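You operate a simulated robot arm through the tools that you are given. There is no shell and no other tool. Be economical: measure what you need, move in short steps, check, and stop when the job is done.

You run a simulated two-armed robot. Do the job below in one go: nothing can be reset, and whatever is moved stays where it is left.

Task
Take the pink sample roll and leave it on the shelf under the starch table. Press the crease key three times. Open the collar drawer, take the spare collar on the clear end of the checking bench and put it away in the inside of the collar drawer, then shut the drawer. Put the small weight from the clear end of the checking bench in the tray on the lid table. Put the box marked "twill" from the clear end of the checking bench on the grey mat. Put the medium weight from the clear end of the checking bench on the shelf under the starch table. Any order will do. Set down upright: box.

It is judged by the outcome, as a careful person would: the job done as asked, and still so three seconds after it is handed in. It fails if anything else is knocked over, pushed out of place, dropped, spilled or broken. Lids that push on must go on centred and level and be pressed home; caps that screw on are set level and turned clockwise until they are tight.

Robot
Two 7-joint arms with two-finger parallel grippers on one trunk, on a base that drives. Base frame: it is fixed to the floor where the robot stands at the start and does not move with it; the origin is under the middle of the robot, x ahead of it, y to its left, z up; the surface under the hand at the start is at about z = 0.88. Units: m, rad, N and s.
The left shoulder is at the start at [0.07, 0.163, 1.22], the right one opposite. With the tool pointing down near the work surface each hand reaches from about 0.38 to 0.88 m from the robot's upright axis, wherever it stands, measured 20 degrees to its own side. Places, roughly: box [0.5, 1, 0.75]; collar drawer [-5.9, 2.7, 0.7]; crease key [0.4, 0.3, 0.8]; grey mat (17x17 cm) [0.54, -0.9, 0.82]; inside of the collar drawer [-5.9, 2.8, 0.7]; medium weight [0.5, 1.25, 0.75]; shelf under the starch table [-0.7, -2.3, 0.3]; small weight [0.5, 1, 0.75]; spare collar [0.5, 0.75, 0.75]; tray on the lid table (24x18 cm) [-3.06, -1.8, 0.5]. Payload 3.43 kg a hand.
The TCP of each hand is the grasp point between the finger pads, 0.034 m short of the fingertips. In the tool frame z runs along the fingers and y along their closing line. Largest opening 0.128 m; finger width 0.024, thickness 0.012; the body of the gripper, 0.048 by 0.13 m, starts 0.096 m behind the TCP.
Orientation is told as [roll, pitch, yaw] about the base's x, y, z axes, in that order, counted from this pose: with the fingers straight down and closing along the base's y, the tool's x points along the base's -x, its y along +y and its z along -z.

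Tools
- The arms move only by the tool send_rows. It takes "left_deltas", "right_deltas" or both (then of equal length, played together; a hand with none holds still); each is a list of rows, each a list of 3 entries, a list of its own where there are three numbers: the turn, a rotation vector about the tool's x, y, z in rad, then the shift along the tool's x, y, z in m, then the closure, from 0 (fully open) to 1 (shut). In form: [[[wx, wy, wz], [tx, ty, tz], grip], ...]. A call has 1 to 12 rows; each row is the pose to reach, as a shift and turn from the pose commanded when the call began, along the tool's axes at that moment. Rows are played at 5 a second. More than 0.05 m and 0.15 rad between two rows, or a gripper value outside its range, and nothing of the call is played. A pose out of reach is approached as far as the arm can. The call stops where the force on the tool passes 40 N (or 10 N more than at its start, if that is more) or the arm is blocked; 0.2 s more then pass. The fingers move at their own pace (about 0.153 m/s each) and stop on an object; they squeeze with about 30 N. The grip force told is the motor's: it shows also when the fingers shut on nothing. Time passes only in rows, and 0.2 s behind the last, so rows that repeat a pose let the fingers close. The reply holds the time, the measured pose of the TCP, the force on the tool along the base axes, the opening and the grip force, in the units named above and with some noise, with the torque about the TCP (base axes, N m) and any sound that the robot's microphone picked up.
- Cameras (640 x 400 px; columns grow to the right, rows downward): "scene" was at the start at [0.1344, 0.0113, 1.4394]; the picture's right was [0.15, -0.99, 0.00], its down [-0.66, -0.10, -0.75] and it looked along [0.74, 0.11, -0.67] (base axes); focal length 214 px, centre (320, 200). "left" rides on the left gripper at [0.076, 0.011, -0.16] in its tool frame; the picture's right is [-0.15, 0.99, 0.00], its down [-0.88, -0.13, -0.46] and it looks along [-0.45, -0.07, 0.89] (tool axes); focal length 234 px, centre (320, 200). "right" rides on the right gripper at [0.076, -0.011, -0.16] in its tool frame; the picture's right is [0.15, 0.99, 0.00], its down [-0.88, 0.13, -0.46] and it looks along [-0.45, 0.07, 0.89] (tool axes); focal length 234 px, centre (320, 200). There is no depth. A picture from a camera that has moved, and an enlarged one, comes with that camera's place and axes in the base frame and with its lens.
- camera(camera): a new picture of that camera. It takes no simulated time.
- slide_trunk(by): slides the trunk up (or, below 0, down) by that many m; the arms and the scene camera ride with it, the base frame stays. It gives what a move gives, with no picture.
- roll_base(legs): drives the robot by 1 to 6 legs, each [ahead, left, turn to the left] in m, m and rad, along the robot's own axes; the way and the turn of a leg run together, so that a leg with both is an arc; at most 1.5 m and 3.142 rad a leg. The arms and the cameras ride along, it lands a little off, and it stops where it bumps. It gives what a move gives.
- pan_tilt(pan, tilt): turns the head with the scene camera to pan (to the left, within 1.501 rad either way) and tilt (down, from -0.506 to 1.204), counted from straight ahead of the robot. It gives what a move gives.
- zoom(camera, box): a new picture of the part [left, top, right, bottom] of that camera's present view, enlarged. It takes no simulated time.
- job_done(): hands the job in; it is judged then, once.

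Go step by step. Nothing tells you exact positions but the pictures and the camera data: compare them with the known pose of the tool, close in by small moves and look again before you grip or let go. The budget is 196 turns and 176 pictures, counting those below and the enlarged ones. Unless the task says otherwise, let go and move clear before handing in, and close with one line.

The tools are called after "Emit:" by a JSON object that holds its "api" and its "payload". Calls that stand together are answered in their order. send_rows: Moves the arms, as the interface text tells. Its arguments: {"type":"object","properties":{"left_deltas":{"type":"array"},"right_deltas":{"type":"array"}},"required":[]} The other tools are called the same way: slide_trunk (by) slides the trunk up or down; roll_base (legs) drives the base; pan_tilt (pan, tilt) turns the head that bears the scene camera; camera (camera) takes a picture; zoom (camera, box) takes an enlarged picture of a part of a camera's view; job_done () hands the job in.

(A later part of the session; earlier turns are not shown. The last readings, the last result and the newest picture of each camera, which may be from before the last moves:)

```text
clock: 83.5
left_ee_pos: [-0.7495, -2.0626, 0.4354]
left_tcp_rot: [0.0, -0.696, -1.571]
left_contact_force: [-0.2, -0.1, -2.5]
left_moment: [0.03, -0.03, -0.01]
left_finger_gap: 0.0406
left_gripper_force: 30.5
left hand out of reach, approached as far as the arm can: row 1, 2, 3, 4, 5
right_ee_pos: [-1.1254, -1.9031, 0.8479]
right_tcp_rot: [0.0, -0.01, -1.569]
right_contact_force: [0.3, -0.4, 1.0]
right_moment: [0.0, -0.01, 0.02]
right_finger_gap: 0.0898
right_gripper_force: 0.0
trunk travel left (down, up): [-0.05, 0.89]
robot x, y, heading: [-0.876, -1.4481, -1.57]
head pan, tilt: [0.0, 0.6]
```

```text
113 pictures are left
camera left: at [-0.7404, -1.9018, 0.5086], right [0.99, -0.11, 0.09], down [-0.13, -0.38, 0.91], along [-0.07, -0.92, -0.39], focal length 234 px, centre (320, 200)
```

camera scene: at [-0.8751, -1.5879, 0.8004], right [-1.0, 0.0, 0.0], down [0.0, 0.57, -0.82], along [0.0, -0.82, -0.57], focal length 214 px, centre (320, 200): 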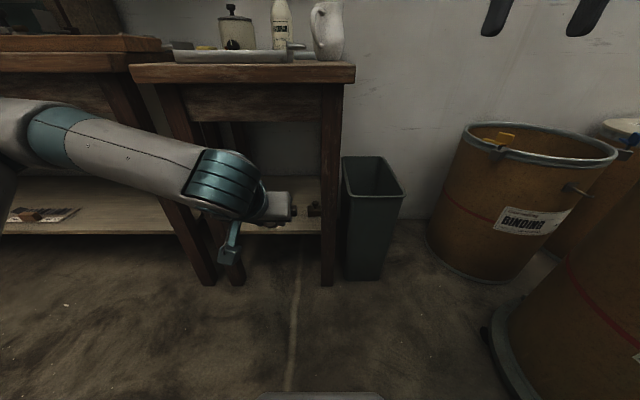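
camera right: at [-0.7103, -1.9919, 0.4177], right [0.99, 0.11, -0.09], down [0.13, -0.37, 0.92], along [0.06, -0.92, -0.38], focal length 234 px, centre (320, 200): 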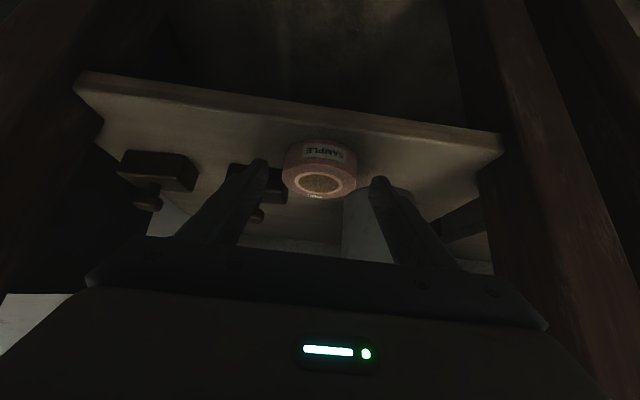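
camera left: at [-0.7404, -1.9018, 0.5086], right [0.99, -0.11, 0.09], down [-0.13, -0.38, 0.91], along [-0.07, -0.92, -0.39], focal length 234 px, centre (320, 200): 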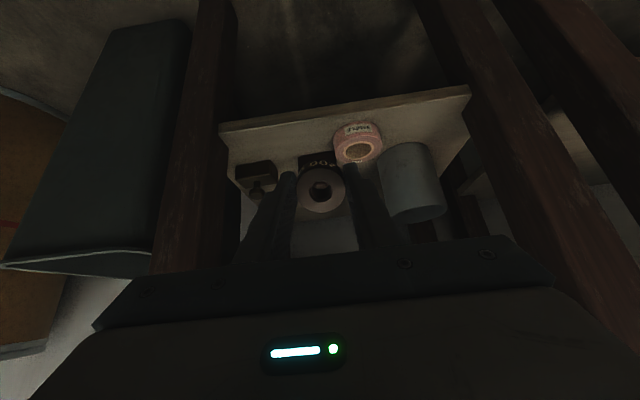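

The commanded pose had run past the reachable range (about x=-1.02). I'll bring the command back to x≈-0.80 with a staged move, then check.

Emit:
{"api": "send_rows", "payload": {"left_deltas": [[[0, 0, 0], [0, 0.045, 0], 1], [[0, 0, 0], [0, 0.09, 0], 1], [[0, 0, 0], [0, 0.135, 0], 1], [[0, 0, 0], [0, 0.18, 0], 1], [[0, 0, 0], [0, 0.216, 0], 1], [[0, 0, 0], [-0.03, 0.216, 0.025], 1], [[0, 0, 0], [-0.06, 0.216, 0.05], 1], [[0, 0, 0], [-0.0765, 0.216, 0.064], 1], [[0, 0, 0], [-0.0765, 0.216, 0.064], 1]]}}

Emit:
{"api": "camera", "payload": {"camera": "left"}}

```text
clock: 85.0
left_ee_pos: [-0.5354, -2.0865, 0.4304]
left_tcp_rot: [-0.005, -0.676, -1.566]
left_contact_force: [-2.9, 6.1, -2.5]
left_moment: [0.22, 0.01, -0.25]
left_finger_gap: 0.0387
left_gripper_force: 30.3
right_ee_pos: [-1.1246, -1.9041, 0.8468]
right_tcp_rot: [0.003, -0.005, -1.57]
right_contact_force: [0.2, -0.2, 0.4]
right_moment: [0.03, 0.05, -0.04]
right_finger_gap: 0.0897
right_gripper_force: 0.1
trunk travel left (down, up): [-0.05, 0.89]
robot x, y, heading: [-0.8779, -1.4463, -1.569]
head pan, tilt: [0.0, 0.6]
stopped in row 7 (left hand): the force on the tool passed its limit at 120 N (the readings are from after the stop); the commanded pose is now the measured one
```

```text
112 pictures are left
camera left: at [-0.5249, -1.9273, 0.5063], right [0.99, -0.11, 0.09], down [-0.13, -0.4, 0.91], along [-0.07, -0.91, -0.41], focal length 234 px, centre (320, 200)
```

left: 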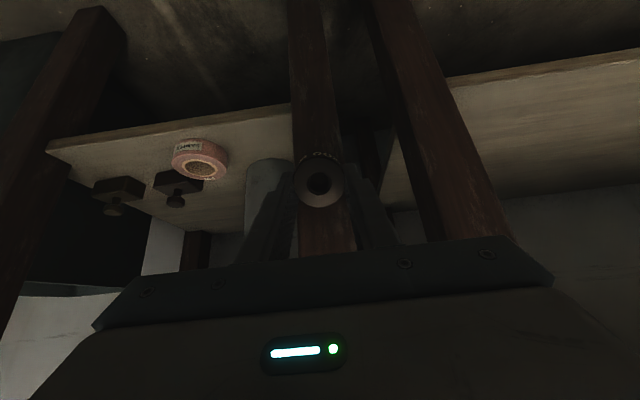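

I misjudged the commanded pose and the hand bumped the table's left leg. I'll back off gently and check everything.

Emit:
{"api": "send_rows", "payload": {"left_deltas": [[[0, 0, 0], [0.023, 0, -0.019], 1], [[0, 0, 0], [0.046, 0, -0.038], 1], [[0, 0, 0], [0.046, 0, -0.038], 1]]}}

Emit:
{"api": "camera", "payload": {"camera": "left"}}

Emit:
{"api": "camera", "payload": {"camera": "scene"}}

```text
clock: 85.8
left_ee_pos: [-0.5349, -2.0254, 0.434]
left_tcp_rot: [-0.002, -0.68, -1.566]
left_contact_force: [0.4, 0.1, -1.4]
left_moment: [0.01, 0.0, -0.02]
left_finger_gap: 0.0383
left_gripper_force: 30.2
right_ee_pos: [-1.1255, -1.9026, 0.8477]
right_tcp_rot: [0.001, -0.008, -1.568]
right_contact_force: [0.1, -0.3, 0.3]
right_moment: [0.0, 0.0, 0.04]
right_finger_gap: 0.0899
right_gripper_force: 0.0
trunk travel left (down, up): [-0.05, 0.89]
robot x, y, heading: [-0.8763, -1.4513, -1.573]
head pan, tilt: [0.0, 0.6]
```

```text
111 pictures are left
camera left: at [-0.5252, -1.8677, 0.5084], right [0.99, -0.11, 0.09], down [-0.13, -0.4, 0.91], along [-0.07, -0.91, -0.41], focal length 234 px, centre (320, 200)
```

left: 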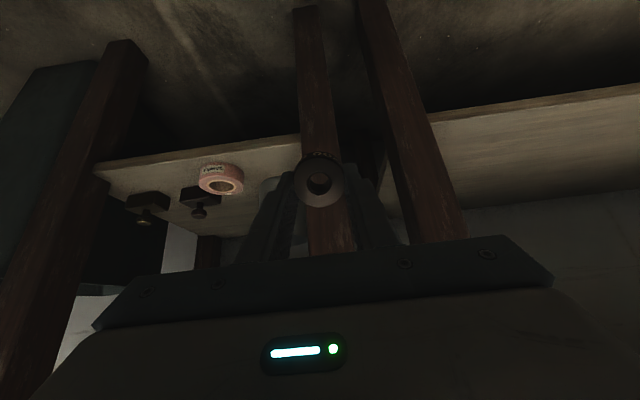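

```text
110 pictures are left
camera scene: at [-0.8744, -1.5876, 0.8004], right [-1.0, 0.0, 0.0], down [0.0, 0.57, -0.82], along [0.0, -0.82, -0.57], focal length 214 px, centre (320, 200)
```

scene: 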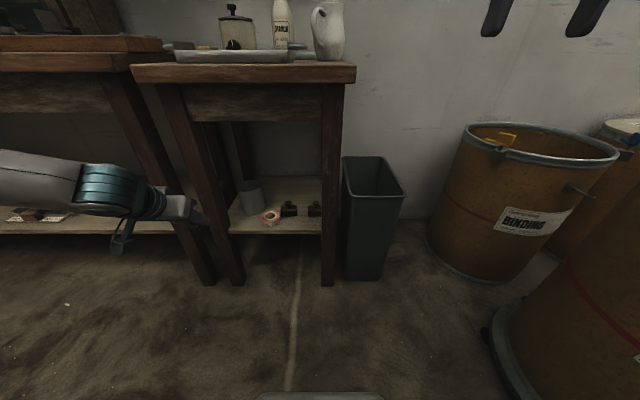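

Table and pot are unmoved, and the weight is still held. I'll check the right side clearance before shifting further right.

Emit:
{"api": "pan_tilt", "payload": {"pan": -1.2, "tilt": 0.6}}

Emit:
{"api": "camera", "payload": {"camera": "scene"}}

```text
clock: 87.2
left_ee_pos: [-0.5339, -2.0264, 0.4327]
left_tcp_rot: [-0.003, -0.679, -1.567]
left_contact_force: [-1.2, -0.4, -1.9]
left_moment: [0.02, 0.04, 0.01]
left_finger_gap: 0.0385
left_gripper_force: 29.7
right_ee_pos: [-1.1246, -1.9042, 0.8482]
right_tcp_rot: [0.002, -0.008, -1.569]
right_contact_force: [-0.5, 0.0, 0.0]
right_moment: [-0.02, 0.0, -0.02]
right_finger_gap: 0.0898
right_gripper_force: 0.1
trunk travel left (down, up): [-0.05, 0.89]
robot x, y, heading: [-0.8737, -1.4489, -1.572]
head pan, tilt: [-1.201, 0.6]
```

```text
109 pictures are left
camera scene: at [-0.9569, -1.5314, 0.8004], right [-0.36, 0.93, 0.0], down [0.53, 0.21, -0.83], along [-0.77, -0.3, -0.56], focal length 214 px, centre (320, 200)
```

scene: 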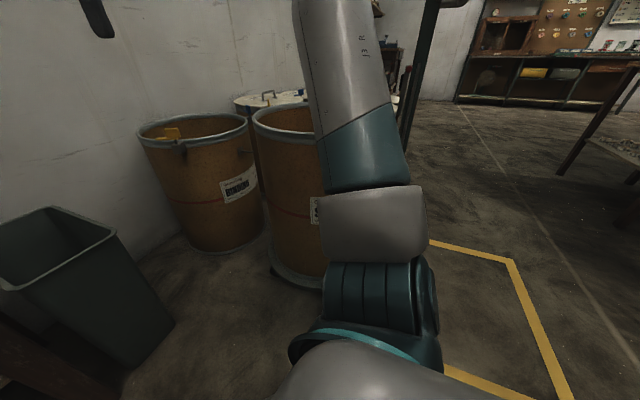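

Emit:
{"api": "roll_base", "payload": {"legs": [[0, -0.12, 0]]}}

Emit:
{"api": "pan_tilt", "payload": {"pan": 0.2, "tilt": 0.6}}

Emit:
{"api": "send_rows", "payload": {"left_deltas": [[[0, 0, 0], [0, -0.03, 0], 1], [[0, 0, 0], [0, -0.06, 0], 1], [[0, 0, 0], [-0.006, -0.09, 0.005], 1], [[0, 0, 0], [-0.012, -0.12, 0.01], 1], [[0, 0, 0], [-0.018, -0.14, 0.015], 1], [[0, 0, 0], [-0.018, -0.14, 0.015], 1]]}}

Emit:
{"api": "camera", "payload": {"camera": "left"}}

```text
clock: 88.4
left_ee_pos: [-0.6534, -2.0261, 0.4328]
left_tcp_rot: [-0.004, -0.679, -1.568]
left_contact_force: [0.0, 0.4, -2.3]
left_moment: [-0.01, -0.01, 0.02]
left_finger_gap: 0.0386
left_gripper_force: 30.1
right_ee_pos: [-1.2452, -1.9039, 0.8468]
right_tcp_rot: [0.001, -0.007, -1.569]
right_contact_force: [-0.2, 0.9, 0.1]
right_moment: [-0.01, -0.01, 0.02]
right_finger_gap: 0.0896
right_gripper_force: 0.1
trunk travel left (down, up): [-0.05, 0.89]
robot x, y, heading: [-0.9964, -1.4463, -1.563]
head pan, tilt: [-1.201, 0.6]
```

```text
clock: 89.9
left_ee_pos: [-0.6532, -2.0261, 0.434]
left_tcp_rot: [-0.005, -0.68, -1.566]
left_contact_force: [-0.3, -0.4, -2.0]
left_moment: [0.01, -0.01, 0.02]
left_finger_gap: 0.0384
left_gripper_force: 29.5
right_ee_pos: [-1.2442, -1.9038, 0.8482]
right_tcp_rot: [0.001, -0.008, -1.569]
right_contact_force: [0.1, -0.4, 0.2]
right_moment: [0.04, 0.03, 0.0]
right_finger_gap: 0.0896
right_gripper_force: 0.0
trunk travel left (down, up): [-0.05, 0.89]
robot x, y, heading: [-0.9958, -1.4471, -1.571]
head pan, tilt: [0.201, 0.6]
```

```text
clock: 91.3
left_ee_pos: [-0.7935, -2.0504, 0.4335]
left_tcp_rot: [-0.003, -0.679, -1.566]
left_contact_force: [-0.3, -0.1, -1.6]
left_moment: [0.01, -0.02, 0.01]
left_finger_gap: 0.0385
left_gripper_force: 30.0
right_ee_pos: [-1.2446, -1.9041, 0.8479]
right_tcp_rot: [0.0, -0.006, -1.567]
right_contact_force: [0.3, -0.8, 0.1]
right_moment: [-0.01, 0.02, 0.02]
right_finger_gap: 0.0896
right_gripper_force: 0.1
trunk travel left (down, up): [-0.05, 0.89]
robot x, y, heading: [-0.9943, -1.4475, -1.571]
head pan, tilt: [0.201, 0.6]
```

```text
108 pictures are left
camera left: at [-0.7844, -1.8913, 0.509], right [0.99, -0.11, 0.09], down [-0.13, -0.4, 0.91], along [-0.07, -0.91, -0.41], focal length 234 px, centre (320, 200)
```

left: 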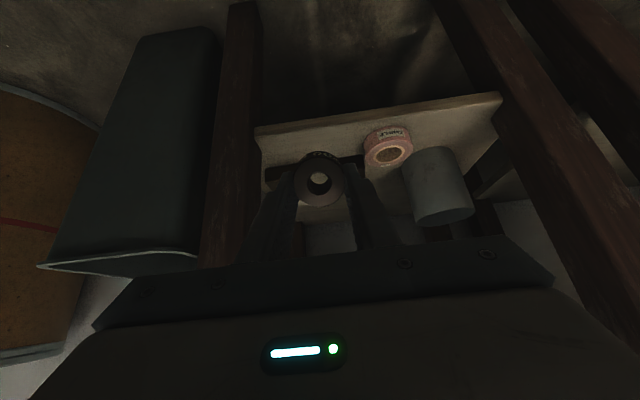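

Emit:
{"api": "send_rows", "payload": {"left_deltas": [[[0, 0, 0], [-0.015, -0.003, 0.023], 1], [[0, 0, 0], [-0.03, -0.006, 0.046], 1], [[0, 0, 0], [-0.045, -0.008, 0.069], 1], [[0, 0, 0], [-0.06, -0.008, 0.0924], 1], [[0, 0, 0], [-0.045, -0.008, 0.112], 1], [[0, 0, 0], [-0.0305, -0.008, 0.1293], 1], [[0, 0, 0], [-0.0305, -0.008, 0.1293], 1]]}}

Emit:
{"api": "camera", "payload": {"camera": "left"}}

Emit:
{"api": "camera", "payload": {"camera": "scene"}}

```text
clock: 92.9
left_ee_pos: [-0.802, -2.1575, 0.3515]
left_tcp_rot: [-0.005, -0.679, -1.565]
left_contact_force: [-0.3, -0.6, -1.7]
left_moment: [0.02, 0.0, 0.01]
left_finger_gap: 0.0384
left_gripper_force: 29.6
right_ee_pos: [-1.2433, -1.9033, 0.848]
right_tcp_rot: [0.002, -0.006, -1.568]
right_contact_force: [0.0, -0.5, -0.2]
right_moment: [0.02, -0.01, 0.0]
right_finger_gap: 0.0896
right_gripper_force: 0.0
trunk travel left (down, up): [-0.05, 0.89]
robot x, y, heading: [-0.9983, -1.4478, -1.566]
head pan, tilt: [0.201, 0.6]
```

```text
107 pictures are left
camera left: at [-0.792, -1.9975, 0.4267], right [0.99, -0.11, 0.09], down [-0.13, -0.4, 0.91], along [-0.07, -0.91, -0.41], focal length 234 px, centre (320, 200)
```

left: 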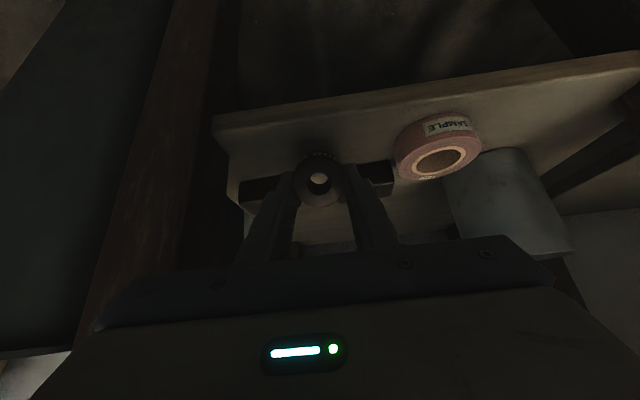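

```text
106 pictures are left
camera scene: at [-0.9764, -1.5861, 0.8004], right [-0.98, -0.2, 0.0], down [-0.11, 0.55, -0.82], along [0.17, -0.81, -0.57], focal length 214 px, centre (320, 200)
```

scene: 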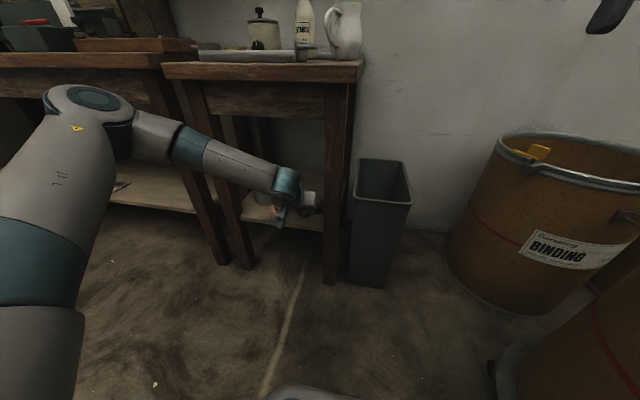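

Emit:
{"api": "send_rows", "payload": {"left_deltas": [[[0, 0, 0], [0.0025, 0, 0.0031], 1], [[0, 0, 0], [0.005, 0, 0.0062], 1], [[0, 0, 0], [0.0075, 0, 0.0093], 1], [[0, 0, 0], [0.0075, 0, 0.0093], 1]]}}

```text
clock: 93.9
left_ee_pos: [-0.7972, -2.1532, 0.343]
left_tcp_rot: [-0.007, -0.679, -1.566]
left_contact_force: [-0.1, 0.4, -1.2]
left_moment: [0.03, 0.0, 0.02]
left_finger_gap: 0.0382
left_gripper_force: 30.2
left hand out of reach, approached as far as the arm can: row 2, 3, 4
right_ee_pos: [-1.2433, -1.9031, 0.847]
right_tcp_rot: [0.001, -0.007, -1.569]
right_contact_force: [-0.1, -0.8, -0.4]
right_moment: [0.02, 0.02, 0.0]
right_finger_gap: 0.0897
right_gripper_force: 0.1
trunk travel left (down, up): [-0.05, 0.89]
robot x, y, heading: [-0.9947, -1.446, -1.569]
head pan, tilt: [0.201, 0.6]
```

The arm is at its reach limit, so I'll use the trunk to lower the last bit.

Emit:
{"api": "slide_trunk", "payload": {"by": -0.008}}

Emit:
{"api": "zoom", "payload": {"camera": "left", "box": [220, 90, 420, 230]}}

```text
clock: 94.5
left_ee_pos: [-0.7983, -2.1537, 0.3392]
left_tcp_rot: [-0.008, -0.686, -1.566]
left_contact_force: [1.3, 3.5, 19.1]
left_moment: [0.07, -0.02, 0.01]
left_finger_gap: 0.0387
left_gripper_force: 30.1
right_ee_pos: [-1.2441, -1.9018, 0.8412]
right_tcp_rot: [0.004, -0.007, -1.57]
right_contact_force: [0.1, 0.9, -1.0]
right_moment: [0.03, 0.02, 0.01]
right_finger_gap: 0.0894
right_gripper_force: 0.0
trunk travel left (down, up): [-0.042, 0.898]
robot x, y, heading: [-0.9924, -1.4505, -1.568]
head pan, tilt: [0.201, 0.6]
```

```text
2.86 times, centred on (320, 160) of left
camera zoom: at [-0.788, -1.9946, 0.4133], right [0.99, -0.11, 0.09], down [-0.13, -0.39, 0.91], along [-0.07, -0.91, -0.4], focal length 669 px, centre (320, 314)
```

zoom: 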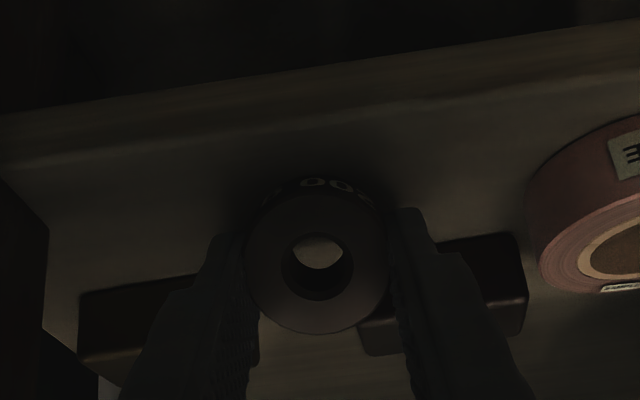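

Emit:
{"api": "send_rows", "payload": {"left_deltas": [[[0, 0, 0], [0, 0, 0], 0.68], [[0, 0, 0], [0, 0, 0], 0.62], [[0, 0, 0], [0, 0, 0], 0.52], [[0, 0, 0], [0, 0, 0], 0.5], [[0, 0, 0], [0, 0, 0], 0.5]]}}

Emit:
{"api": "zoom", "payload": {"camera": "left", "box": [180, 60, 480, 260]}}

```text
clock: 95.7
left_ee_pos: [-0.7983, -2.1532, 0.3351]
left_tcp_rot: [-0.006, -0.68, -1.565]
left_contact_force: [0.2, -0.1, -0.7]
left_moment: [0.02, -0.02, 0.01]
left_finger_gap: 0.0639
left_gripper_force: 0.0
right_ee_pos: [-1.2448, -1.905, 0.8401]
right_tcp_rot: [0.003, -0.006, -1.568]
right_contact_force: [-0.1, -0.7, -0.1]
right_moment: [-0.01, -0.03, -0.02]
right_finger_gap: 0.0897
right_gripper_force: 0.0
trunk travel left (down, up): [-0.042, 0.898]
robot x, y, heading: [-0.9954, -1.448, -1.572]
head pan, tilt: [0.201, 0.6]
```

```text
2.00 times, centred on (330, 160) of left
camera zoom: at [-0.7877, -1.9946, 0.41], right [0.99, -0.11, 0.09], down [-0.13, -0.4, 0.91], along [-0.07, -0.91, -0.41], focal length 468 px, centre (300, 280)
```

zoom: 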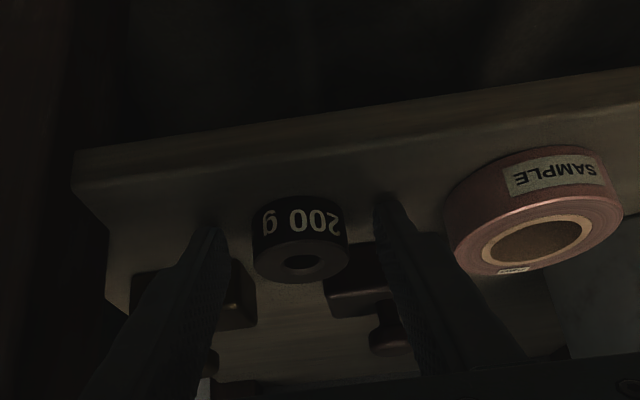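

The weight stands flat on the shelf. I'll withdraw the left hand straight back.

Emit:
{"api": "send_rows", "payload": {"left_deltas": [[[0, 0, 0], [0, 0, -0.03], 0.5], [[0, 0, 0], [0, 0, -0.07], 0.5], [[0, 0, 0], [0, 0, -0.11], 0.5], [[0, 0, 0], [0, 0, -0.15], 0.5], [[0, 0, 0], [0, 0, -0.15], 0.5]]}}

Emit:
{"api": "pan_tilt", "payload": {"pan": 0.25, "tilt": 0.6}}

Emit:
{"api": "zoom", "payload": {"camera": "scene", "box": [220, 150, 380, 250]}}

```text
clock: 96.9
left_ee_pos: [-0.795, -2.0622, 0.4545]
left_tcp_rot: [-0.006, -0.678, -1.567]
left_contact_force: [-0.4, -0.4, 0.5]
left_moment: [-0.02, -0.01, 0.02]
left_finger_gap: 0.064
left_gripper_force: 0.1
right_ee_pos: [-1.245, -1.9039, 0.8392]
right_tcp_rot: [0.001, -0.006, -1.569]
right_contact_force: [1.0, 0.8, -0.2]
right_moment: [-0.01, 0.01, 0.0]
right_finger_gap: 0.0896
right_gripper_force: 0.0
trunk travel left (down, up): [-0.042, 0.898]
robot x, y, heading: [-0.9985, -1.4471, -1.567]
head pan, tilt: [0.201, 0.6]
```

```text
clock: 97.5
left_ee_pos: [-0.7952, -2.0608, 0.4532]
left_tcp_rot: [-0.005, -0.68, -1.566]
left_contact_force: [0.4, 0.0, -0.6]
left_moment: [0.03, 0.0, -0.02]
left_finger_gap: 0.064
left_gripper_force: 0.0
right_ee_pos: [-1.2451, -1.9041, 0.8401]
right_tcp_rot: [0.001, -0.008, -1.57]
right_contact_force: [-0.8, -0.4, -0.1]
right_moment: [0.0, 0.01, 0.01]
right_finger_gap: 0.0896
right_gripper_force: 0.1
trunk travel left (down, up): [-0.042, 0.898]
robot x, y, heading: [-0.9978, -1.4465, -1.568]
head pan, tilt: [0.25, 0.6]
```

```text
4.00 times, centred on (300, 200) of scene
camera zoom: at [-0.9723, -1.5849, 0.7924], right [-0.97, -0.25, 0.0], down [-0.14, 0.55, -0.82], along [0.21, -0.8, -0.57], focal length 858 px, centre (400, 200)
```

zoom: 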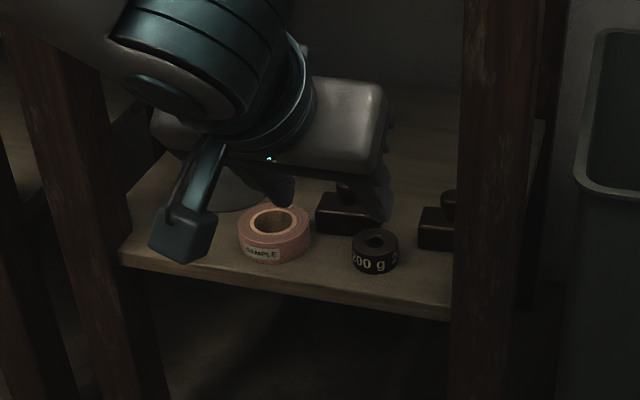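

Both items rest on the shelf. I'll back off, raise the trunk, straighten the left hand and head back to the bench's left end.

Emit:
{"api": "roll_base", "payload": {"legs": [[-0.5, 0, 0]]}}

Emit:
{"api": "slide_trunk", "payload": {"by": 0.658}}

Emit:
{"api": "send_rows", "payload": {"left_deltas": [[[0, 0.1, 0], [0, 0.02, 0], 0.3], [[0, 0.2, 0], [0, 0.05, 0], 0.3], [[0, 0.3, 0], [0, 0.08, 0], 0.3], [[0, 0.4, 0], [0, 0.11, 0], 0.3], [[0, 0.5, 0], [0, 0.13, 0], 0.3], [[0, 0.6, 0], [0, 0.15, 0], 0.3], [[0, 0.68, 0], [0, 0.16, 0], 0.3]], "right_deltas": [[[0, 0, 0], [0, 0, 0.05], 0.3], [[0, 0, 0], [0, 0, 0.1], 0.3], [[0, 0, 0], [0, 0, 0.15], 0.3], [[0, 0, 0], [0, 0, 0.2], 0.3], [[0, 0, 0], [0, 0, 0.25], 0.3], [[0, 0, 0], [0, 0, 0.3], 0.3], [[0, 0, 0], [0, 0, 0.3], 0.3]]}}

Emit:
{"api": "roll_base", "payload": {"legs": [[0, 0, 1.568]]}}

```text
clock: 100.5
left_ee_pos: [-0.7963, -1.5659, 0.4537]
left_tcp_rot: [-0.005, -0.682, -1.568]
left_contact_force: [0.1, -0.7, 0.0]
left_moment: [0.03, 0.01, -0.02]
left_finger_gap: 0.064
left_gripper_force: 0.2
right_ee_pos: [-1.2459, -1.408, 0.8392]
right_tcp_rot: [0.002, -0.006, -1.571]
right_contact_force: [0.7, -0.4, -0.1]
right_moment: [0.02, 0.03, 0.0]
right_finger_gap: 0.0899
right_gripper_force: 0.0
trunk travel left (down, up): [-0.042, 0.898]
robot x, y, heading: [-0.9984, -0.9529, -1.572]
head pan, tilt: [0.25, 0.6]
```

```text
refused: 0.658 is not a number from -0.4 to 0.4
```

```text
clock: 102.0
left_ee_pos: [-0.6369, -1.5672, 0.4538]
left_tcp_rot: [-0.005, 0.002, -1.571]
left_contact_force: [-0.1, -1.1, -0.9]
left_moment: [-0.01, 0.0, 0.01]
left_finger_gap: 0.0894
left_gripper_force: 0.0
right_ee_pos: [-1.2472, -1.4096, 0.5372]
right_tcp_rot: [0.004, -0.006, -1.571]
right_contact_force: [-0.4, -0.9, -0.1]
right_moment: [0.02, -0.02, -0.02]
right_finger_gap: 0.0895
right_gripper_force: 0.1
trunk travel left (down, up): [-0.042, 0.898]
robot x, y, heading: [-0.9942, -0.9523, -1.572]
head pan, tilt: [0.25, 0.6]
```

```text
clock: 106.2
left_ee_pos: [-0.3747, -0.6054, 0.4542]
left_tcp_rot: [-0.006, 0.001, -0.022]
left_contact_force: [0.0, -0.4, -0.5]
left_moment: [-0.04, 0.04, -0.01]
left_finger_gap: 0.0897
left_gripper_force: 0.1
right_ee_pos: [-0.5441, -1.2118, 0.538]
right_tcp_rot: [0.001, -0.008, -0.02]
right_contact_force: [0.3, -0.7, 0.6]
right_moment: [-0.01, 0.0, 0.0]
right_finger_gap: 0.0897
right_gripper_force: 0.0
trunk travel left (down, up): [-0.042, 0.898]
robot x, y, heading: [-0.9985, -0.957, -0.02]
head pan, tilt: [0.25, 0.6]
```

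Emit:
{"api": "slide_trunk", "payload": {"by": 0.4}}

Emit:
{"api": "slide_trunk", "payload": {"by": 0.258}}

Emit:
{"api": "roll_base", "payload": {"legs": [[0.35, 0, 0.02], [0, 1.4, 0], [0, 0.36, 0]]}}

Emit:
{"api": "pan_tilt", "payload": {"pan": 0.15, "tilt": 0.7}}

Emit:
{"api": "camera", "payload": {"camera": "scene"}}

```text
clock: 110.1
left_ee_pos: [-0.3752, -0.6051, 0.8553]
left_tcp_rot: [-0.004, 0.0, -0.021]
left_contact_force: [0.1, 0.5, -0.3]
left_moment: [0.02, 0.0, -0.01]
left_finger_gap: 0.0896
left_gripper_force: 0.2
right_ee_pos: [-0.544, -1.2101, 0.9378]
right_tcp_rot: [0.002, -0.007, -0.018]
right_contact_force: [-0.2, 0.7, 0.3]
right_moment: [0.0, 0.0, 0.03]
right_finger_gap: 0.0894
right_gripper_force: 0.0
trunk travel left (down, up): [-0.442, 0.498]
robot x, y, heading: [-0.9953, -0.9507, -0.02]
head pan, tilt: [0.25, 0.6]
```

```text
clock: 112.7
left_ee_pos: [-0.374, -0.6053, 1.113]
left_tcp_rot: [-0.004, -0.001, -0.022]
left_contact_force: [-0.6, 0.2, 0.0]
left_moment: [0.0, -0.01, 0.0]
left_finger_gap: 0.0895
left_gripper_force: 0.0
right_ee_pos: [-0.5438, -1.2112, 1.1966]
right_tcp_rot: [0.001, -0.009, -0.02]
right_contact_force: [0.4, 0.3, 0.3]
right_moment: [0.0, -0.01, 0.03]
right_finger_gap: 0.0897
right_gripper_force: 0.1
trunk travel left (down, up): [-0.7, 0.24]
robot x, y, heading: [-0.9968, -0.9501, -0.019]
head pan, tilt: [0.25, 0.6]
```

```text
clock: 123.5
left_ee_pos: [-0.012, 1.1657, 1.1126]
left_tcp_rot: [-0.004, 0.001, -0.016]
left_contact_force: [0.2, -0.7, 0.3]
left_moment: [0.03, 0.01, 0.0]
left_finger_gap: 0.0897
left_gripper_force: 0.1
right_ee_pos: [-0.178, 0.5591, 1.1964]
right_tcp_rot: [0.004, -0.007, -0.014]
right_contact_force: [-0.7, 0.3, 0.0]
right_moment: [0.01, 0.0, 0.01]
right_finger_gap: 0.0897
right_gripper_force: 0.1
trunk travel left (down, up): [-0.7, 0.24]
robot x, y, heading: [-0.6343, 0.8162, -0.014]
head pan, tilt: [0.25, 0.6]
```

```text
clock: 124.2
left_ee_pos: [-0.0114, 1.1662, 1.1121]
left_tcp_rot: [-0.006, 0.001, -0.015]
left_contact_force: [0.4, -1.2, 0.2]
left_moment: [0.0, -0.01, 0.0]
left_finger_gap: 0.0897
left_gripper_force: 0.1
right_ee_pos: [-0.1783, 0.5594, 1.1959]
right_tcp_rot: [0.0, -0.006, -0.014]
right_contact_force: [-0.3, 0.0, 0.4]
right_moment: [-0.02, 0.01, -0.01]
right_finger_gap: 0.0894
right_gripper_force: 0.0
trunk travel left (down, up): [-0.7, 0.24]
robot x, y, heading: [-0.6283, 0.815, -0.011]
head pan, tilt: [0.15, 0.7]
```

```text
102 pictures are left
camera scene: at [-0.4957, 0.8259, 1.4418], right [0.14, -0.99, 0.0], down [-0.64, -0.09, -0.77], along [0.76, 0.1, -0.64], focal length 214 px, centre (320, 200)
```

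scene: 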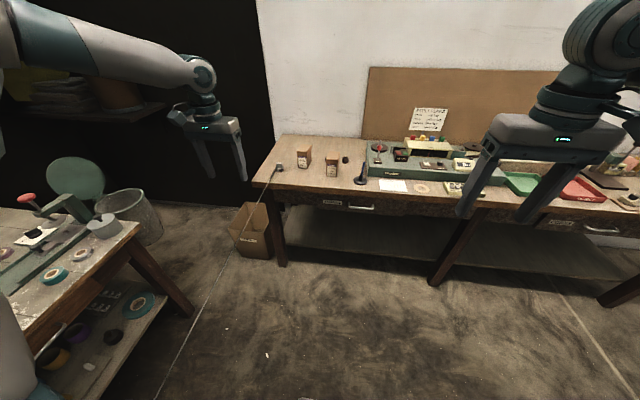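

I'll drive up to the bench and look down at the boxes with the left wrist camera.

Emit:
{"api": "roll_base", "payload": {"legs": [[0.5, 0, 0.012]]}}

Emit:
{"api": "camera", "payload": {"camera": "left"}}

Emit:
{"api": "camera", "payload": {"camera": "scene"}}

```text
clock: 127.1
left_ee_pos: [0.4804, 1.1675, 1.1134]
left_tcp_rot: [-0.005, 0.0, -0.007]
left_contact_force: [0.3, -0.5, 0.8]
left_moment: [0.02, 0.0, 0.0]
left_finger_gap: 0.09
left_gripper_force: 0.0
right_ee_pos: [0.32, 0.5589, 1.1963]
right_tcp_rot: [0.002, -0.007, -0.004]
right_contact_force: [-0.5, -0.3, 0.7]
right_moment: [0.02, -0.02, -0.03]
right_finger_gap: 0.0897
right_gripper_force: 0.0
trunk travel left (down, up): [-0.7, 0.24]
robot x, y, heading: [-0.1381, 0.8137, -0.009]
head pan, tilt: [0.15, 0.7]
```

```text
101 pictures are left
camera left: at [0.4019, 1.1793, 1.2714], right [0.15, 0.99, 0.0], down [0.88, -0.13, 0.46], along [0.45, -0.07, -0.89], focal length 234 px, centre (320, 200)
```

left: 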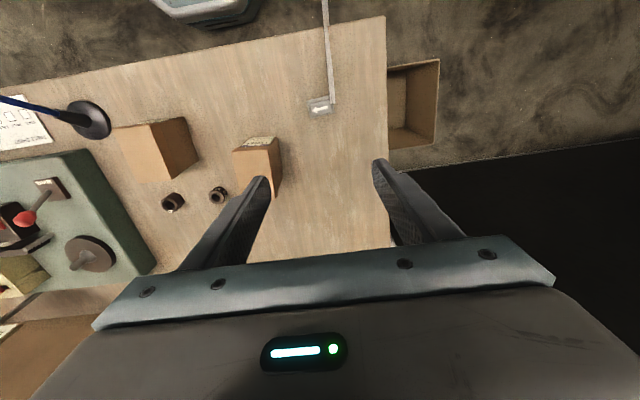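

```text
100 pictures are left
camera scene: at [-0.001, 0.8221, 1.4419], right [0.15, -0.99, 0.0], down [-0.64, -0.09, -0.77], along [0.76, 0.11, -0.64], focal length 214 px, centre (320, 200)
```

scene: 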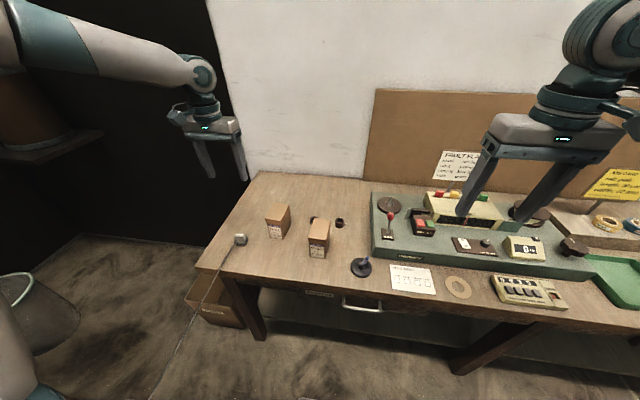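

Emit:
{"api": "send_rows", "payload": {"left_deltas": [[[0, 0, 0], [-0.005, -0.04, 0.01], 0], [[0, 0, 0], [-0.01, -0.08, 0.02], 0], [[0, 0, 0], [-0.015, -0.12, 0.03], 0], [[0, 0, 0], [-0.015, -0.12, 0.03], 0]]}}

Emit:
{"api": "camera", "payload": {"camera": "left"}}

Emit:
{"api": "zoom", "payload": {"camera": "scene", "box": [220, 160, 380, 280]}}

```text
clock: 128.1
left_ee_pos: [0.4926, 1.0478, 1.0831]
left_tcp_rot: [-0.003, -0.002, -0.005]
left_contact_force: [-0.2, -0.1, 0.1]
left_moment: [0.01, -0.03, 0.01]
left_finger_gap: 0.1281
left_gripper_force: 0.1
right_ee_pos: [0.3193, 0.5581, 1.1959]
right_tcp_rot: [0.003, -0.007, -0.004]
right_contact_force: [0.0, 0.2, 0.7]
right_moment: [0.02, 0.0, 0.0]
right_finger_gap: 0.0896
right_gripper_force: 0.0
trunk travel left (down, up): [-0.7, 0.24]
robot x, y, heading: [-0.1364, 0.8093, -0.012]
head pan, tilt: [0.15, 0.7]
```

```text
99 pictures are left
camera left: at [0.414, 1.0577, 1.2417], right [0.15, 0.99, 0.0], down [0.88, -0.13, 0.46], along [0.45, -0.07, -0.89], focal length 234 px, centre (320, 200)
```

left: 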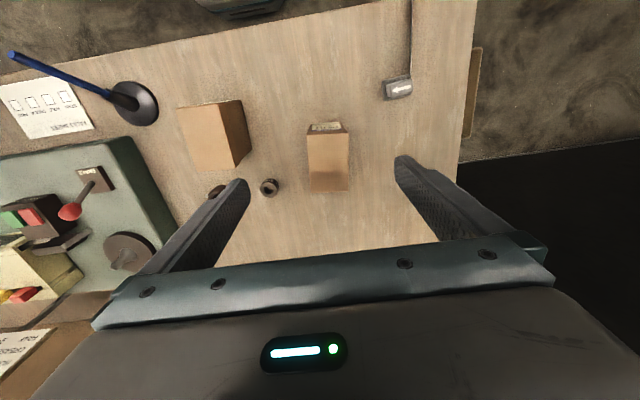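

```text
3.33 times, centred on (300, 220) of scene
camera zoom: at [-0.0015, 0.8221, 1.4419], right [0.15, -0.99, 0.0], down [-0.64, -0.09, -0.77], along [0.76, 0.11, -0.64], focal length 715 px, centre (387, 133)
```

zoom: 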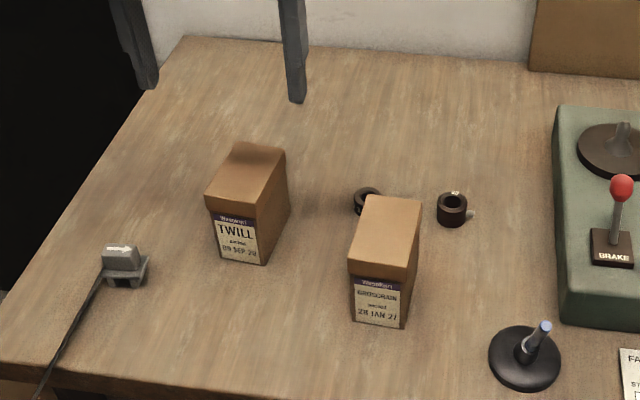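

TWILL's top is centred at about (0.515, 1.050, 0.932), turned about -0.1 rad. I'll come over it with the hand turned to match, then descend.

Emit:
{"api": "send_rows", "payload": {"left_deltas": [[[0, 0, 0.05], [-0.012, 0.001, 0.03], 0.15], [[0, 0, 0.1], [-0.024, 0.002, 0.07], 0.2], [[0, 0, 0.1], [-0.024, 0.002, 0.11], 0.2], [[0, 0, 0.1], [-0.024, 0.002, 0.11], 0.2]]}}

Emit:
{"api": "camera", "payload": {"camera": "left"}}

Emit:
{"api": "zoom", "payload": {"camera": "scene", "box": [220, 160, 380, 280]}}

```text
clock: 129.1
left_ee_pos: [0.5137, 1.0531, 0.9755]
left_tcp_rot: [-0.005, -0.002, -0.107]
left_contact_force: [0.0, 0.0, -0.1]
left_moment: [-0.01, -0.02, -0.01]
left_finger_gap: 0.1024
left_gripper_force: 0.0
left hand out of reach, approached as far as the arm can: row 3, 4
right_ee_pos: [0.32, 0.56, 1.1954]
right_tcp_rot: [0.002, -0.006, -0.005]
right_contact_force: [-0.3, -0.2, 0.8]
right_moment: [-0.02, 0.03, 0.0]
right_finger_gap: 0.0895
right_gripper_force: 0.1
trunk travel left (down, up): [-0.7, 0.24]
robot x, y, heading: [-0.1384, 0.808, -0.011]
head pan, tilt: [0.15, 0.7]
```

```text
97 pictures are left
camera left: at [0.4371, 1.0721, 1.1341], right [0.25, 0.97, -0.01], down [0.86, -0.22, 0.46], along [0.44, -0.12, -0.89], focal length 234 px, centre (320, 200)
```

left: 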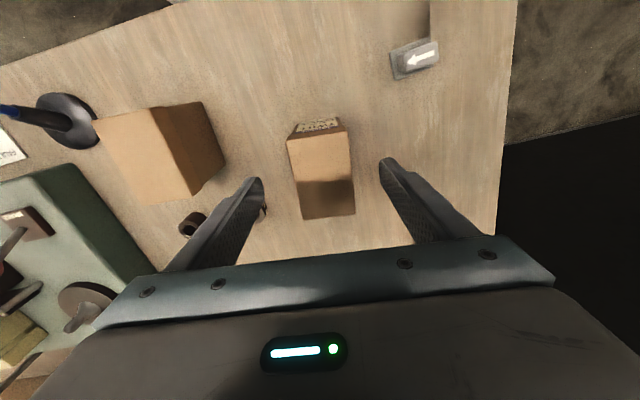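

```text
3.33 times, centred on (300, 220) of scene
camera zoom: at [-0.0007, 0.8219, 1.4418], right [0.15, -0.99, 0.0], down [-0.64, -0.09, -0.76], along [0.76, 0.11, -0.64], focal length 715 px, centre (387, 133)
```

zoom: 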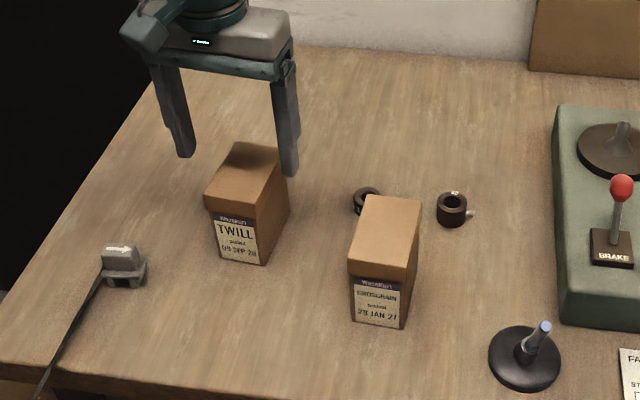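

Emit:
{"api": "send_rows", "payload": {"left_deltas": [[[0, 0, 0], [0, 0, 0.02], 0.2], [[0, 0, 0], [0, 0, 0.04], 0.2], [[0, 0, 0], [0, 0, 0.05], 0.2]]}}

```text
clock: 129.9
left_ee_pos: [0.5012, 1.0671, 0.94]
left_tcp_rot: [-0.005, -0.002, -0.107]
left_contact_force: [-1.5, -0.5, -0.6]
left_moment: [0.0, 0.01, -0.03]
left_finger_gap: 0.1024
left_gripper_force: 0.0
left hand out of reach, approached as far as the arm can: row 1, 2, 3
right_ee_pos: [0.3208, 0.5597, 1.1953]
right_tcp_rot: [0.002, -0.007, -0.004]
right_contact_force: [-0.4, -0.2, -0.5]
right_moment: [0.02, -0.03, 0.02]
right_finger_gap: 0.0895
right_gripper_force: 0.0
trunk travel left (down, up): [-0.7, 0.24]
robot x, y, heading: [-0.1374, 0.8125, -0.004]
head pan, tilt: [0.15, 0.7]
```

The arm's posture limits the reach here, so I'll re-centre over the box a bit higher and use the trunk to descend.

Emit:
{"api": "send_rows", "payload": {"left_deltas": [[[0, 0, 0], [-0.007, -0.0063, -0.025], 0.2], [[0, 0, 0], [-0.0139, -0.0126, -0.048], 0.2], [[0, 0, 0], [-0.0139, -0.0126, -0.048], 0.2]]}}

Emit:
{"api": "slide_trunk", "payload": {"by": -0.06}}

Emit:
{"api": "camera", "payload": {"camera": "left"}}

Emit:
{"api": "zoom", "payload": {"camera": "scene", "box": [220, 140, 380, 260]}}

```text
clock: 130.7
left_ee_pos: [0.5121, 1.053, 0.9869]
left_tcp_rot: [-0.003, -0.001, -0.108]
left_contact_force: [-0.1, 0.8, 1.6]
left_moment: [0.0, 0.02, -0.01]
left_finger_gap: 0.1024
left_gripper_force: 0.1
right_ee_pos: [0.32, 0.5592, 1.1956]
right_tcp_rot: [0.001, -0.007, -0.005]
right_contact_force: [-0.1, 0.4, -0.3]
right_moment: [0.0, -0.01, 0.01]
right_finger_gap: 0.0897
right_gripper_force: 0.1
trunk travel left (down, up): [-0.7, 0.24]
robot x, y, heading: [-0.1346, 0.8115, -0.003]
head pan, tilt: [0.15, 0.7]
```

```text
clock: 131.7
left_ee_pos: [0.5118, 1.0525, 0.9275]
left_tcp_rot: [-0.005, -0.001, -0.105]
left_contact_force: [1.2, -0.3, 0.4]
left_moment: [0.02, -0.01, 0.02]
left_finger_gap: 0.1022
left_gripper_force: 0.1
right_ee_pos: [0.3187, 0.5599, 1.1353]
right_tcp_rot: [0.001, -0.007, -0.004]
right_contact_force: [0.1, -0.7, 0.4]
right_moment: [-0.02, 0.03, -0.01]
right_finger_gap: 0.0897
right_gripper_force: 0.1
trunk travel left (down, up): [-0.64, 0.3]
robot x, y, heading: [-0.1362, 0.8098, -0.008]
head pan, tilt: [0.15, 0.7]
```

```text
95 pictures are left
camera left: at [0.4357, 1.0721, 1.0856], right [0.25, 0.97, 0.0], down [0.86, -0.22, 0.46], along [0.44, -0.12, -0.89], focal length 234 px, centre (320, 200)
```

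left: 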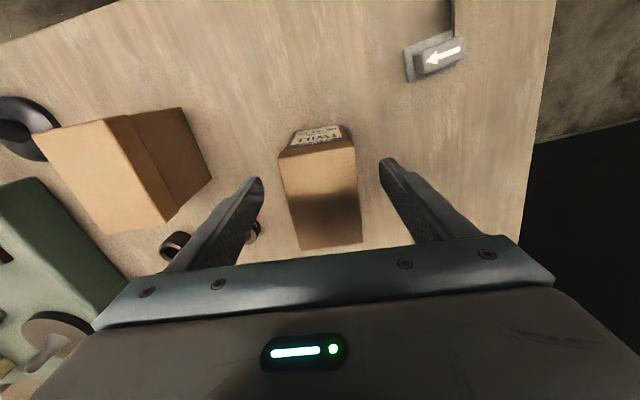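

```text
3.33 times, centred on (300, 200) of scene
camera zoom: at [-0.0007, 0.8221, 1.3818], right [0.15, -0.99, 0.0], down [-0.64, -0.09, -0.76], along [0.76, 0.11, -0.64], focal length 715 px, centre (387, 200)
```

zoom: 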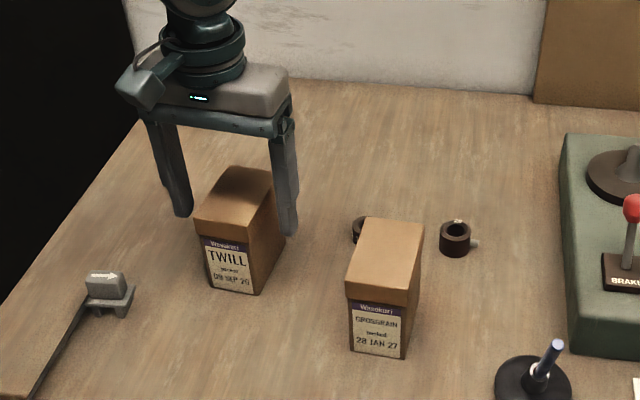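

Fingers straddle the box well. Lower 5.5 cm more and close.

Emit:
{"api": "slide_trunk", "payload": {"by": -0.055}}

Emit:
{"api": "send_rows", "payload": {"left_deltas": [[[0, 0, 0], [0, 0, 0], 0.4], [[0, 0, 0], [0, 0, 0], 0.7], [[0, 0, 0], [0, 0, 0], 1], [[0, 0, 0], [0, 0, 0], 1]]}}

Emit:
{"api": "zoom", "payload": {"camera": "scene", "box": [220, 120, 380, 240]}}

```text
clock: 132.7
left_ee_pos: [0.5117, 1.0522, 0.8737]
left_tcp_rot: [-0.004, -0.001, -0.106]
left_contact_force: [-0.1, -0.6, -0.7]
left_moment: [0.0, 0.0, 0.02]
left_finger_gap: 0.1024
left_gripper_force: 0.0
right_ee_pos: [0.3195, 0.5594, 1.0817]
right_tcp_rot: [0.001, -0.009, -0.005]
right_contact_force: [0.6, -0.8, -0.4]
right_moment: [-0.03, 0.0, 0.0]
right_finger_gap: 0.0895
right_gripper_force: 0.0
trunk travel left (down, up): [-0.585, 0.355]
robot x, y, heading: [-0.1378, 0.8101, -0.006]
head pan, tilt: [0.15, 0.7]
```

```text
clock: 133.7
left_ee_pos: [0.5122, 1.0527, 0.8712]
left_tcp_rot: [-0.005, -0.001, -0.105]
left_contact_force: [1.3, 0.8, 1.2]
left_moment: [0.11, 0.01, -0.02]
left_finger_gap: 0.0569
left_gripper_force: 30.0
right_ee_pos: [0.3203, 0.5591, 1.0813]
right_tcp_rot: [0.001, -0.007, -0.005]
right_contact_force: [-0.3, 0.7, 0.4]
right_moment: [0.0, -0.02, 0.01]
right_finger_gap: 0.0896
right_gripper_force: 0.2
trunk travel left (down, up): [-0.585, 0.355]
robot x, y, heading: [-0.1348, 0.8091, -0.007]
head pan, tilt: [0.15, 0.7]
```

```text
3.33 times, centred on (300, 180) of scene
camera zoom: at [-0.0005, 0.8221, 1.3268], right [0.15, -0.99, 0.0], down [-0.64, -0.09, -0.76], along [0.76, 0.11, -0.64], focal length 715 px, centre (387, 267)
```

zoom: 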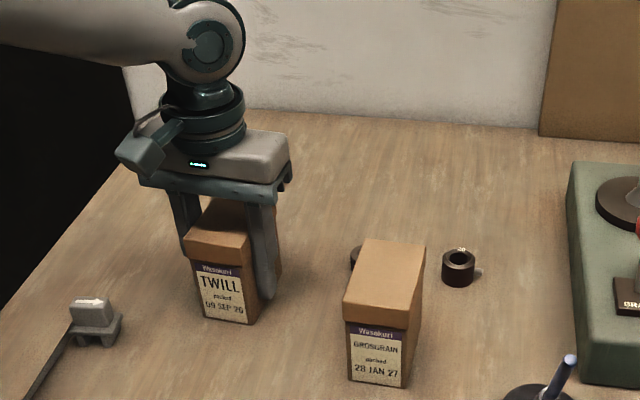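

TWILL is held (57 mm). I'll lift with the trunk, back off and drive to the mat end of the bench.

Emit:
{"api": "slide_trunk", "payload": {"by": 0.26}}

Emit:
{"api": "roll_base", "payload": {"legs": [[-0.4, 0, 0.006], [0, -1.4, 0], [0, -0.55, 0]]}}

Emit:
{"api": "pan_tilt", "payload": {"pan": 0.1, "tilt": 0.7}}

Emit:
{"api": "camera", "payload": {"camera": "scene"}}

Emit:
{"api": "camera", "payload": {"camera": "left"}}

```text
clock: 136.3
left_ee_pos: [0.512, 1.0534, 1.1321]
left_tcp_rot: [-0.004, 0.0, -0.106]
left_contact_force: [-0.2, -0.3, -1.6]
left_moment: [0.0, 0.01, 0.0]
left_finger_gap: 0.0568
left_gripper_force: 29.9
right_ee_pos: [0.3214, 0.5595, 1.3414]
right_tcp_rot: [0.001, -0.007, -0.005]
right_contact_force: [0.4, -0.8, 0.4]
right_moment: [0.01, -0.03, 0.02]
right_finger_gap: 0.0895
right_gripper_force: 0.1
trunk travel left (down, up): [-0.845, 0.095]
robot x, y, heading: [-0.1359, 0.81, -0.007]
head pan, tilt: [0.15, 0.7]
```

```text
clock: 148.2
left_ee_pos: [0.1181, -0.9136, 1.1311]
left_tcp_rot: [-0.005, -0.002, -0.107]
left_contact_force: [-0.2, 0.6, -0.8]
left_moment: [0.02, 0.0, 0.0]
left_finger_gap: 0.0568
left_gripper_force: 29.8
right_ee_pos: [-0.0742, -1.4056, 1.3396]
right_tcp_rot: [-0.001, -0.006, -0.004]
right_contact_force: [0.5, -0.4, 0.5]
right_moment: [0.01, 0.01, 0.0]
right_finger_gap: 0.0896
right_gripper_force: 0.0
trunk travel left (down, up): [-0.845, 0.095]
robot x, y, heading: [-0.5343, -1.1529, -0.007]
head pan, tilt: [0.15, 0.7]
```

```text
clock: 148.9
left_ee_pos: [0.1183, -0.913, 1.1331]
left_tcp_rot: [-0.005, 0.001, -0.106]
left_contact_force: [-0.7, -0.1, -2.4]
left_moment: [-0.01, 0.03, 0.01]
left_finger_gap: 0.0569
left_gripper_force: 30.0
right_ee_pos: [-0.0746, -1.407, 1.3422]
right_tcp_rot: [0.002, -0.007, -0.005]
right_contact_force: [-0.2, -0.1, -0.1]
right_moment: [-0.01, 0.02, 0.0]
right_finger_gap: 0.0894
right_gripper_force: 0.0
trunk travel left (down, up): [-0.845, 0.095]
robot x, y, heading: [-0.5323, -1.1547, -0.003]
head pan, tilt: [0.099, 0.7]
```

```text
92 pictures are left
camera scene: at [-0.3939, -1.148, 1.5868], right [0.1, -1.0, 0.0], down [-0.64, -0.06, -0.76], along [0.76, 0.07, -0.64], focal length 214 px, centre (320, 200)
```

scene: 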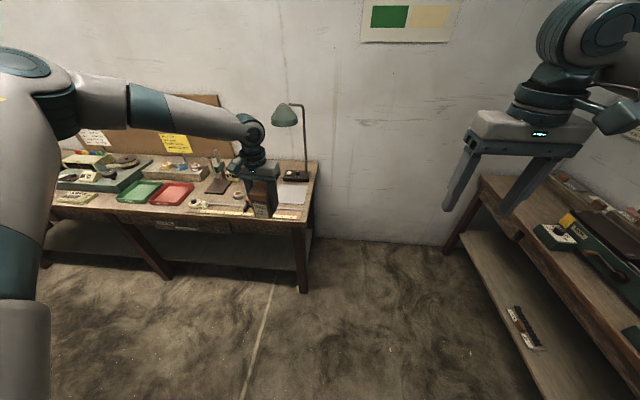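

```text
91 pictures are left
camera left: at [0.0418, -0.8935, 1.2901], right [0.25, 0.97, 0.0], down [0.86, -0.22, 0.46], along [0.44, -0.12, -0.89], focal length 234 px, centre (320, 200)
```

left: 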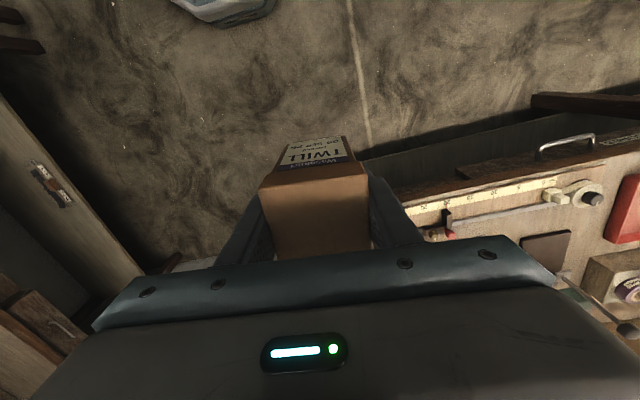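

Emit:
{"api": "zoom", "payload": {"camera": "scene", "box": [170, 80, 350, 240]}}

Emit:
{"api": "camera", "payload": {"camera": "right"}}

```text
2.50 times, centred on (260, 160) of scene
camera zoom: at [-0.3939, -1.148, 1.5868], right [0.1, -1.0, 0.0], down [-0.64, -0.06, -0.76], along [0.76, 0.07, -0.64], focal length 536 px, centre (470, 300)
```

zoom: 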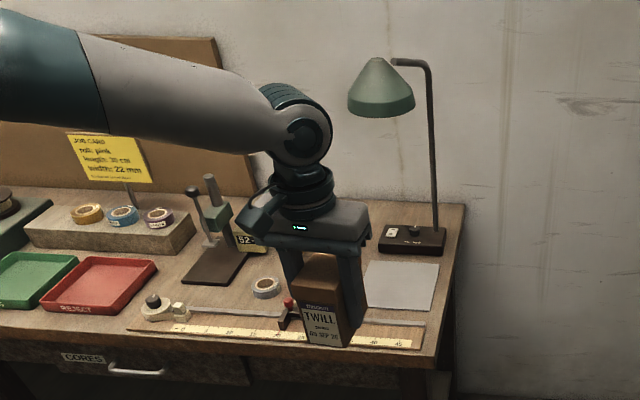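

```text
89 pictures are left
camera right: at [-0.152, -1.4168, 1.5009], right [-0.14, 0.99, 0.0], down [0.88, 0.12, 0.46], along [0.46, 0.07, -0.89], focal length 234 px, centre (320, 200)
```

right: 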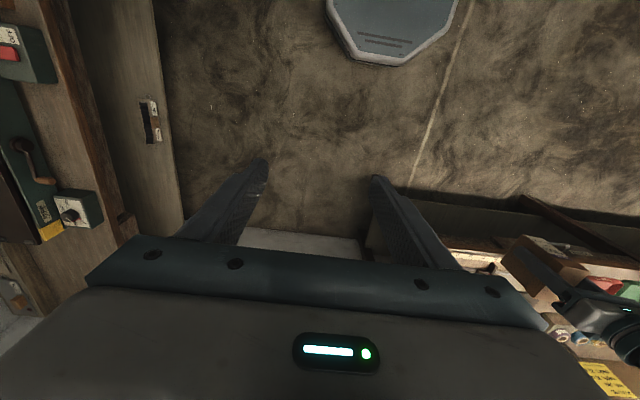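

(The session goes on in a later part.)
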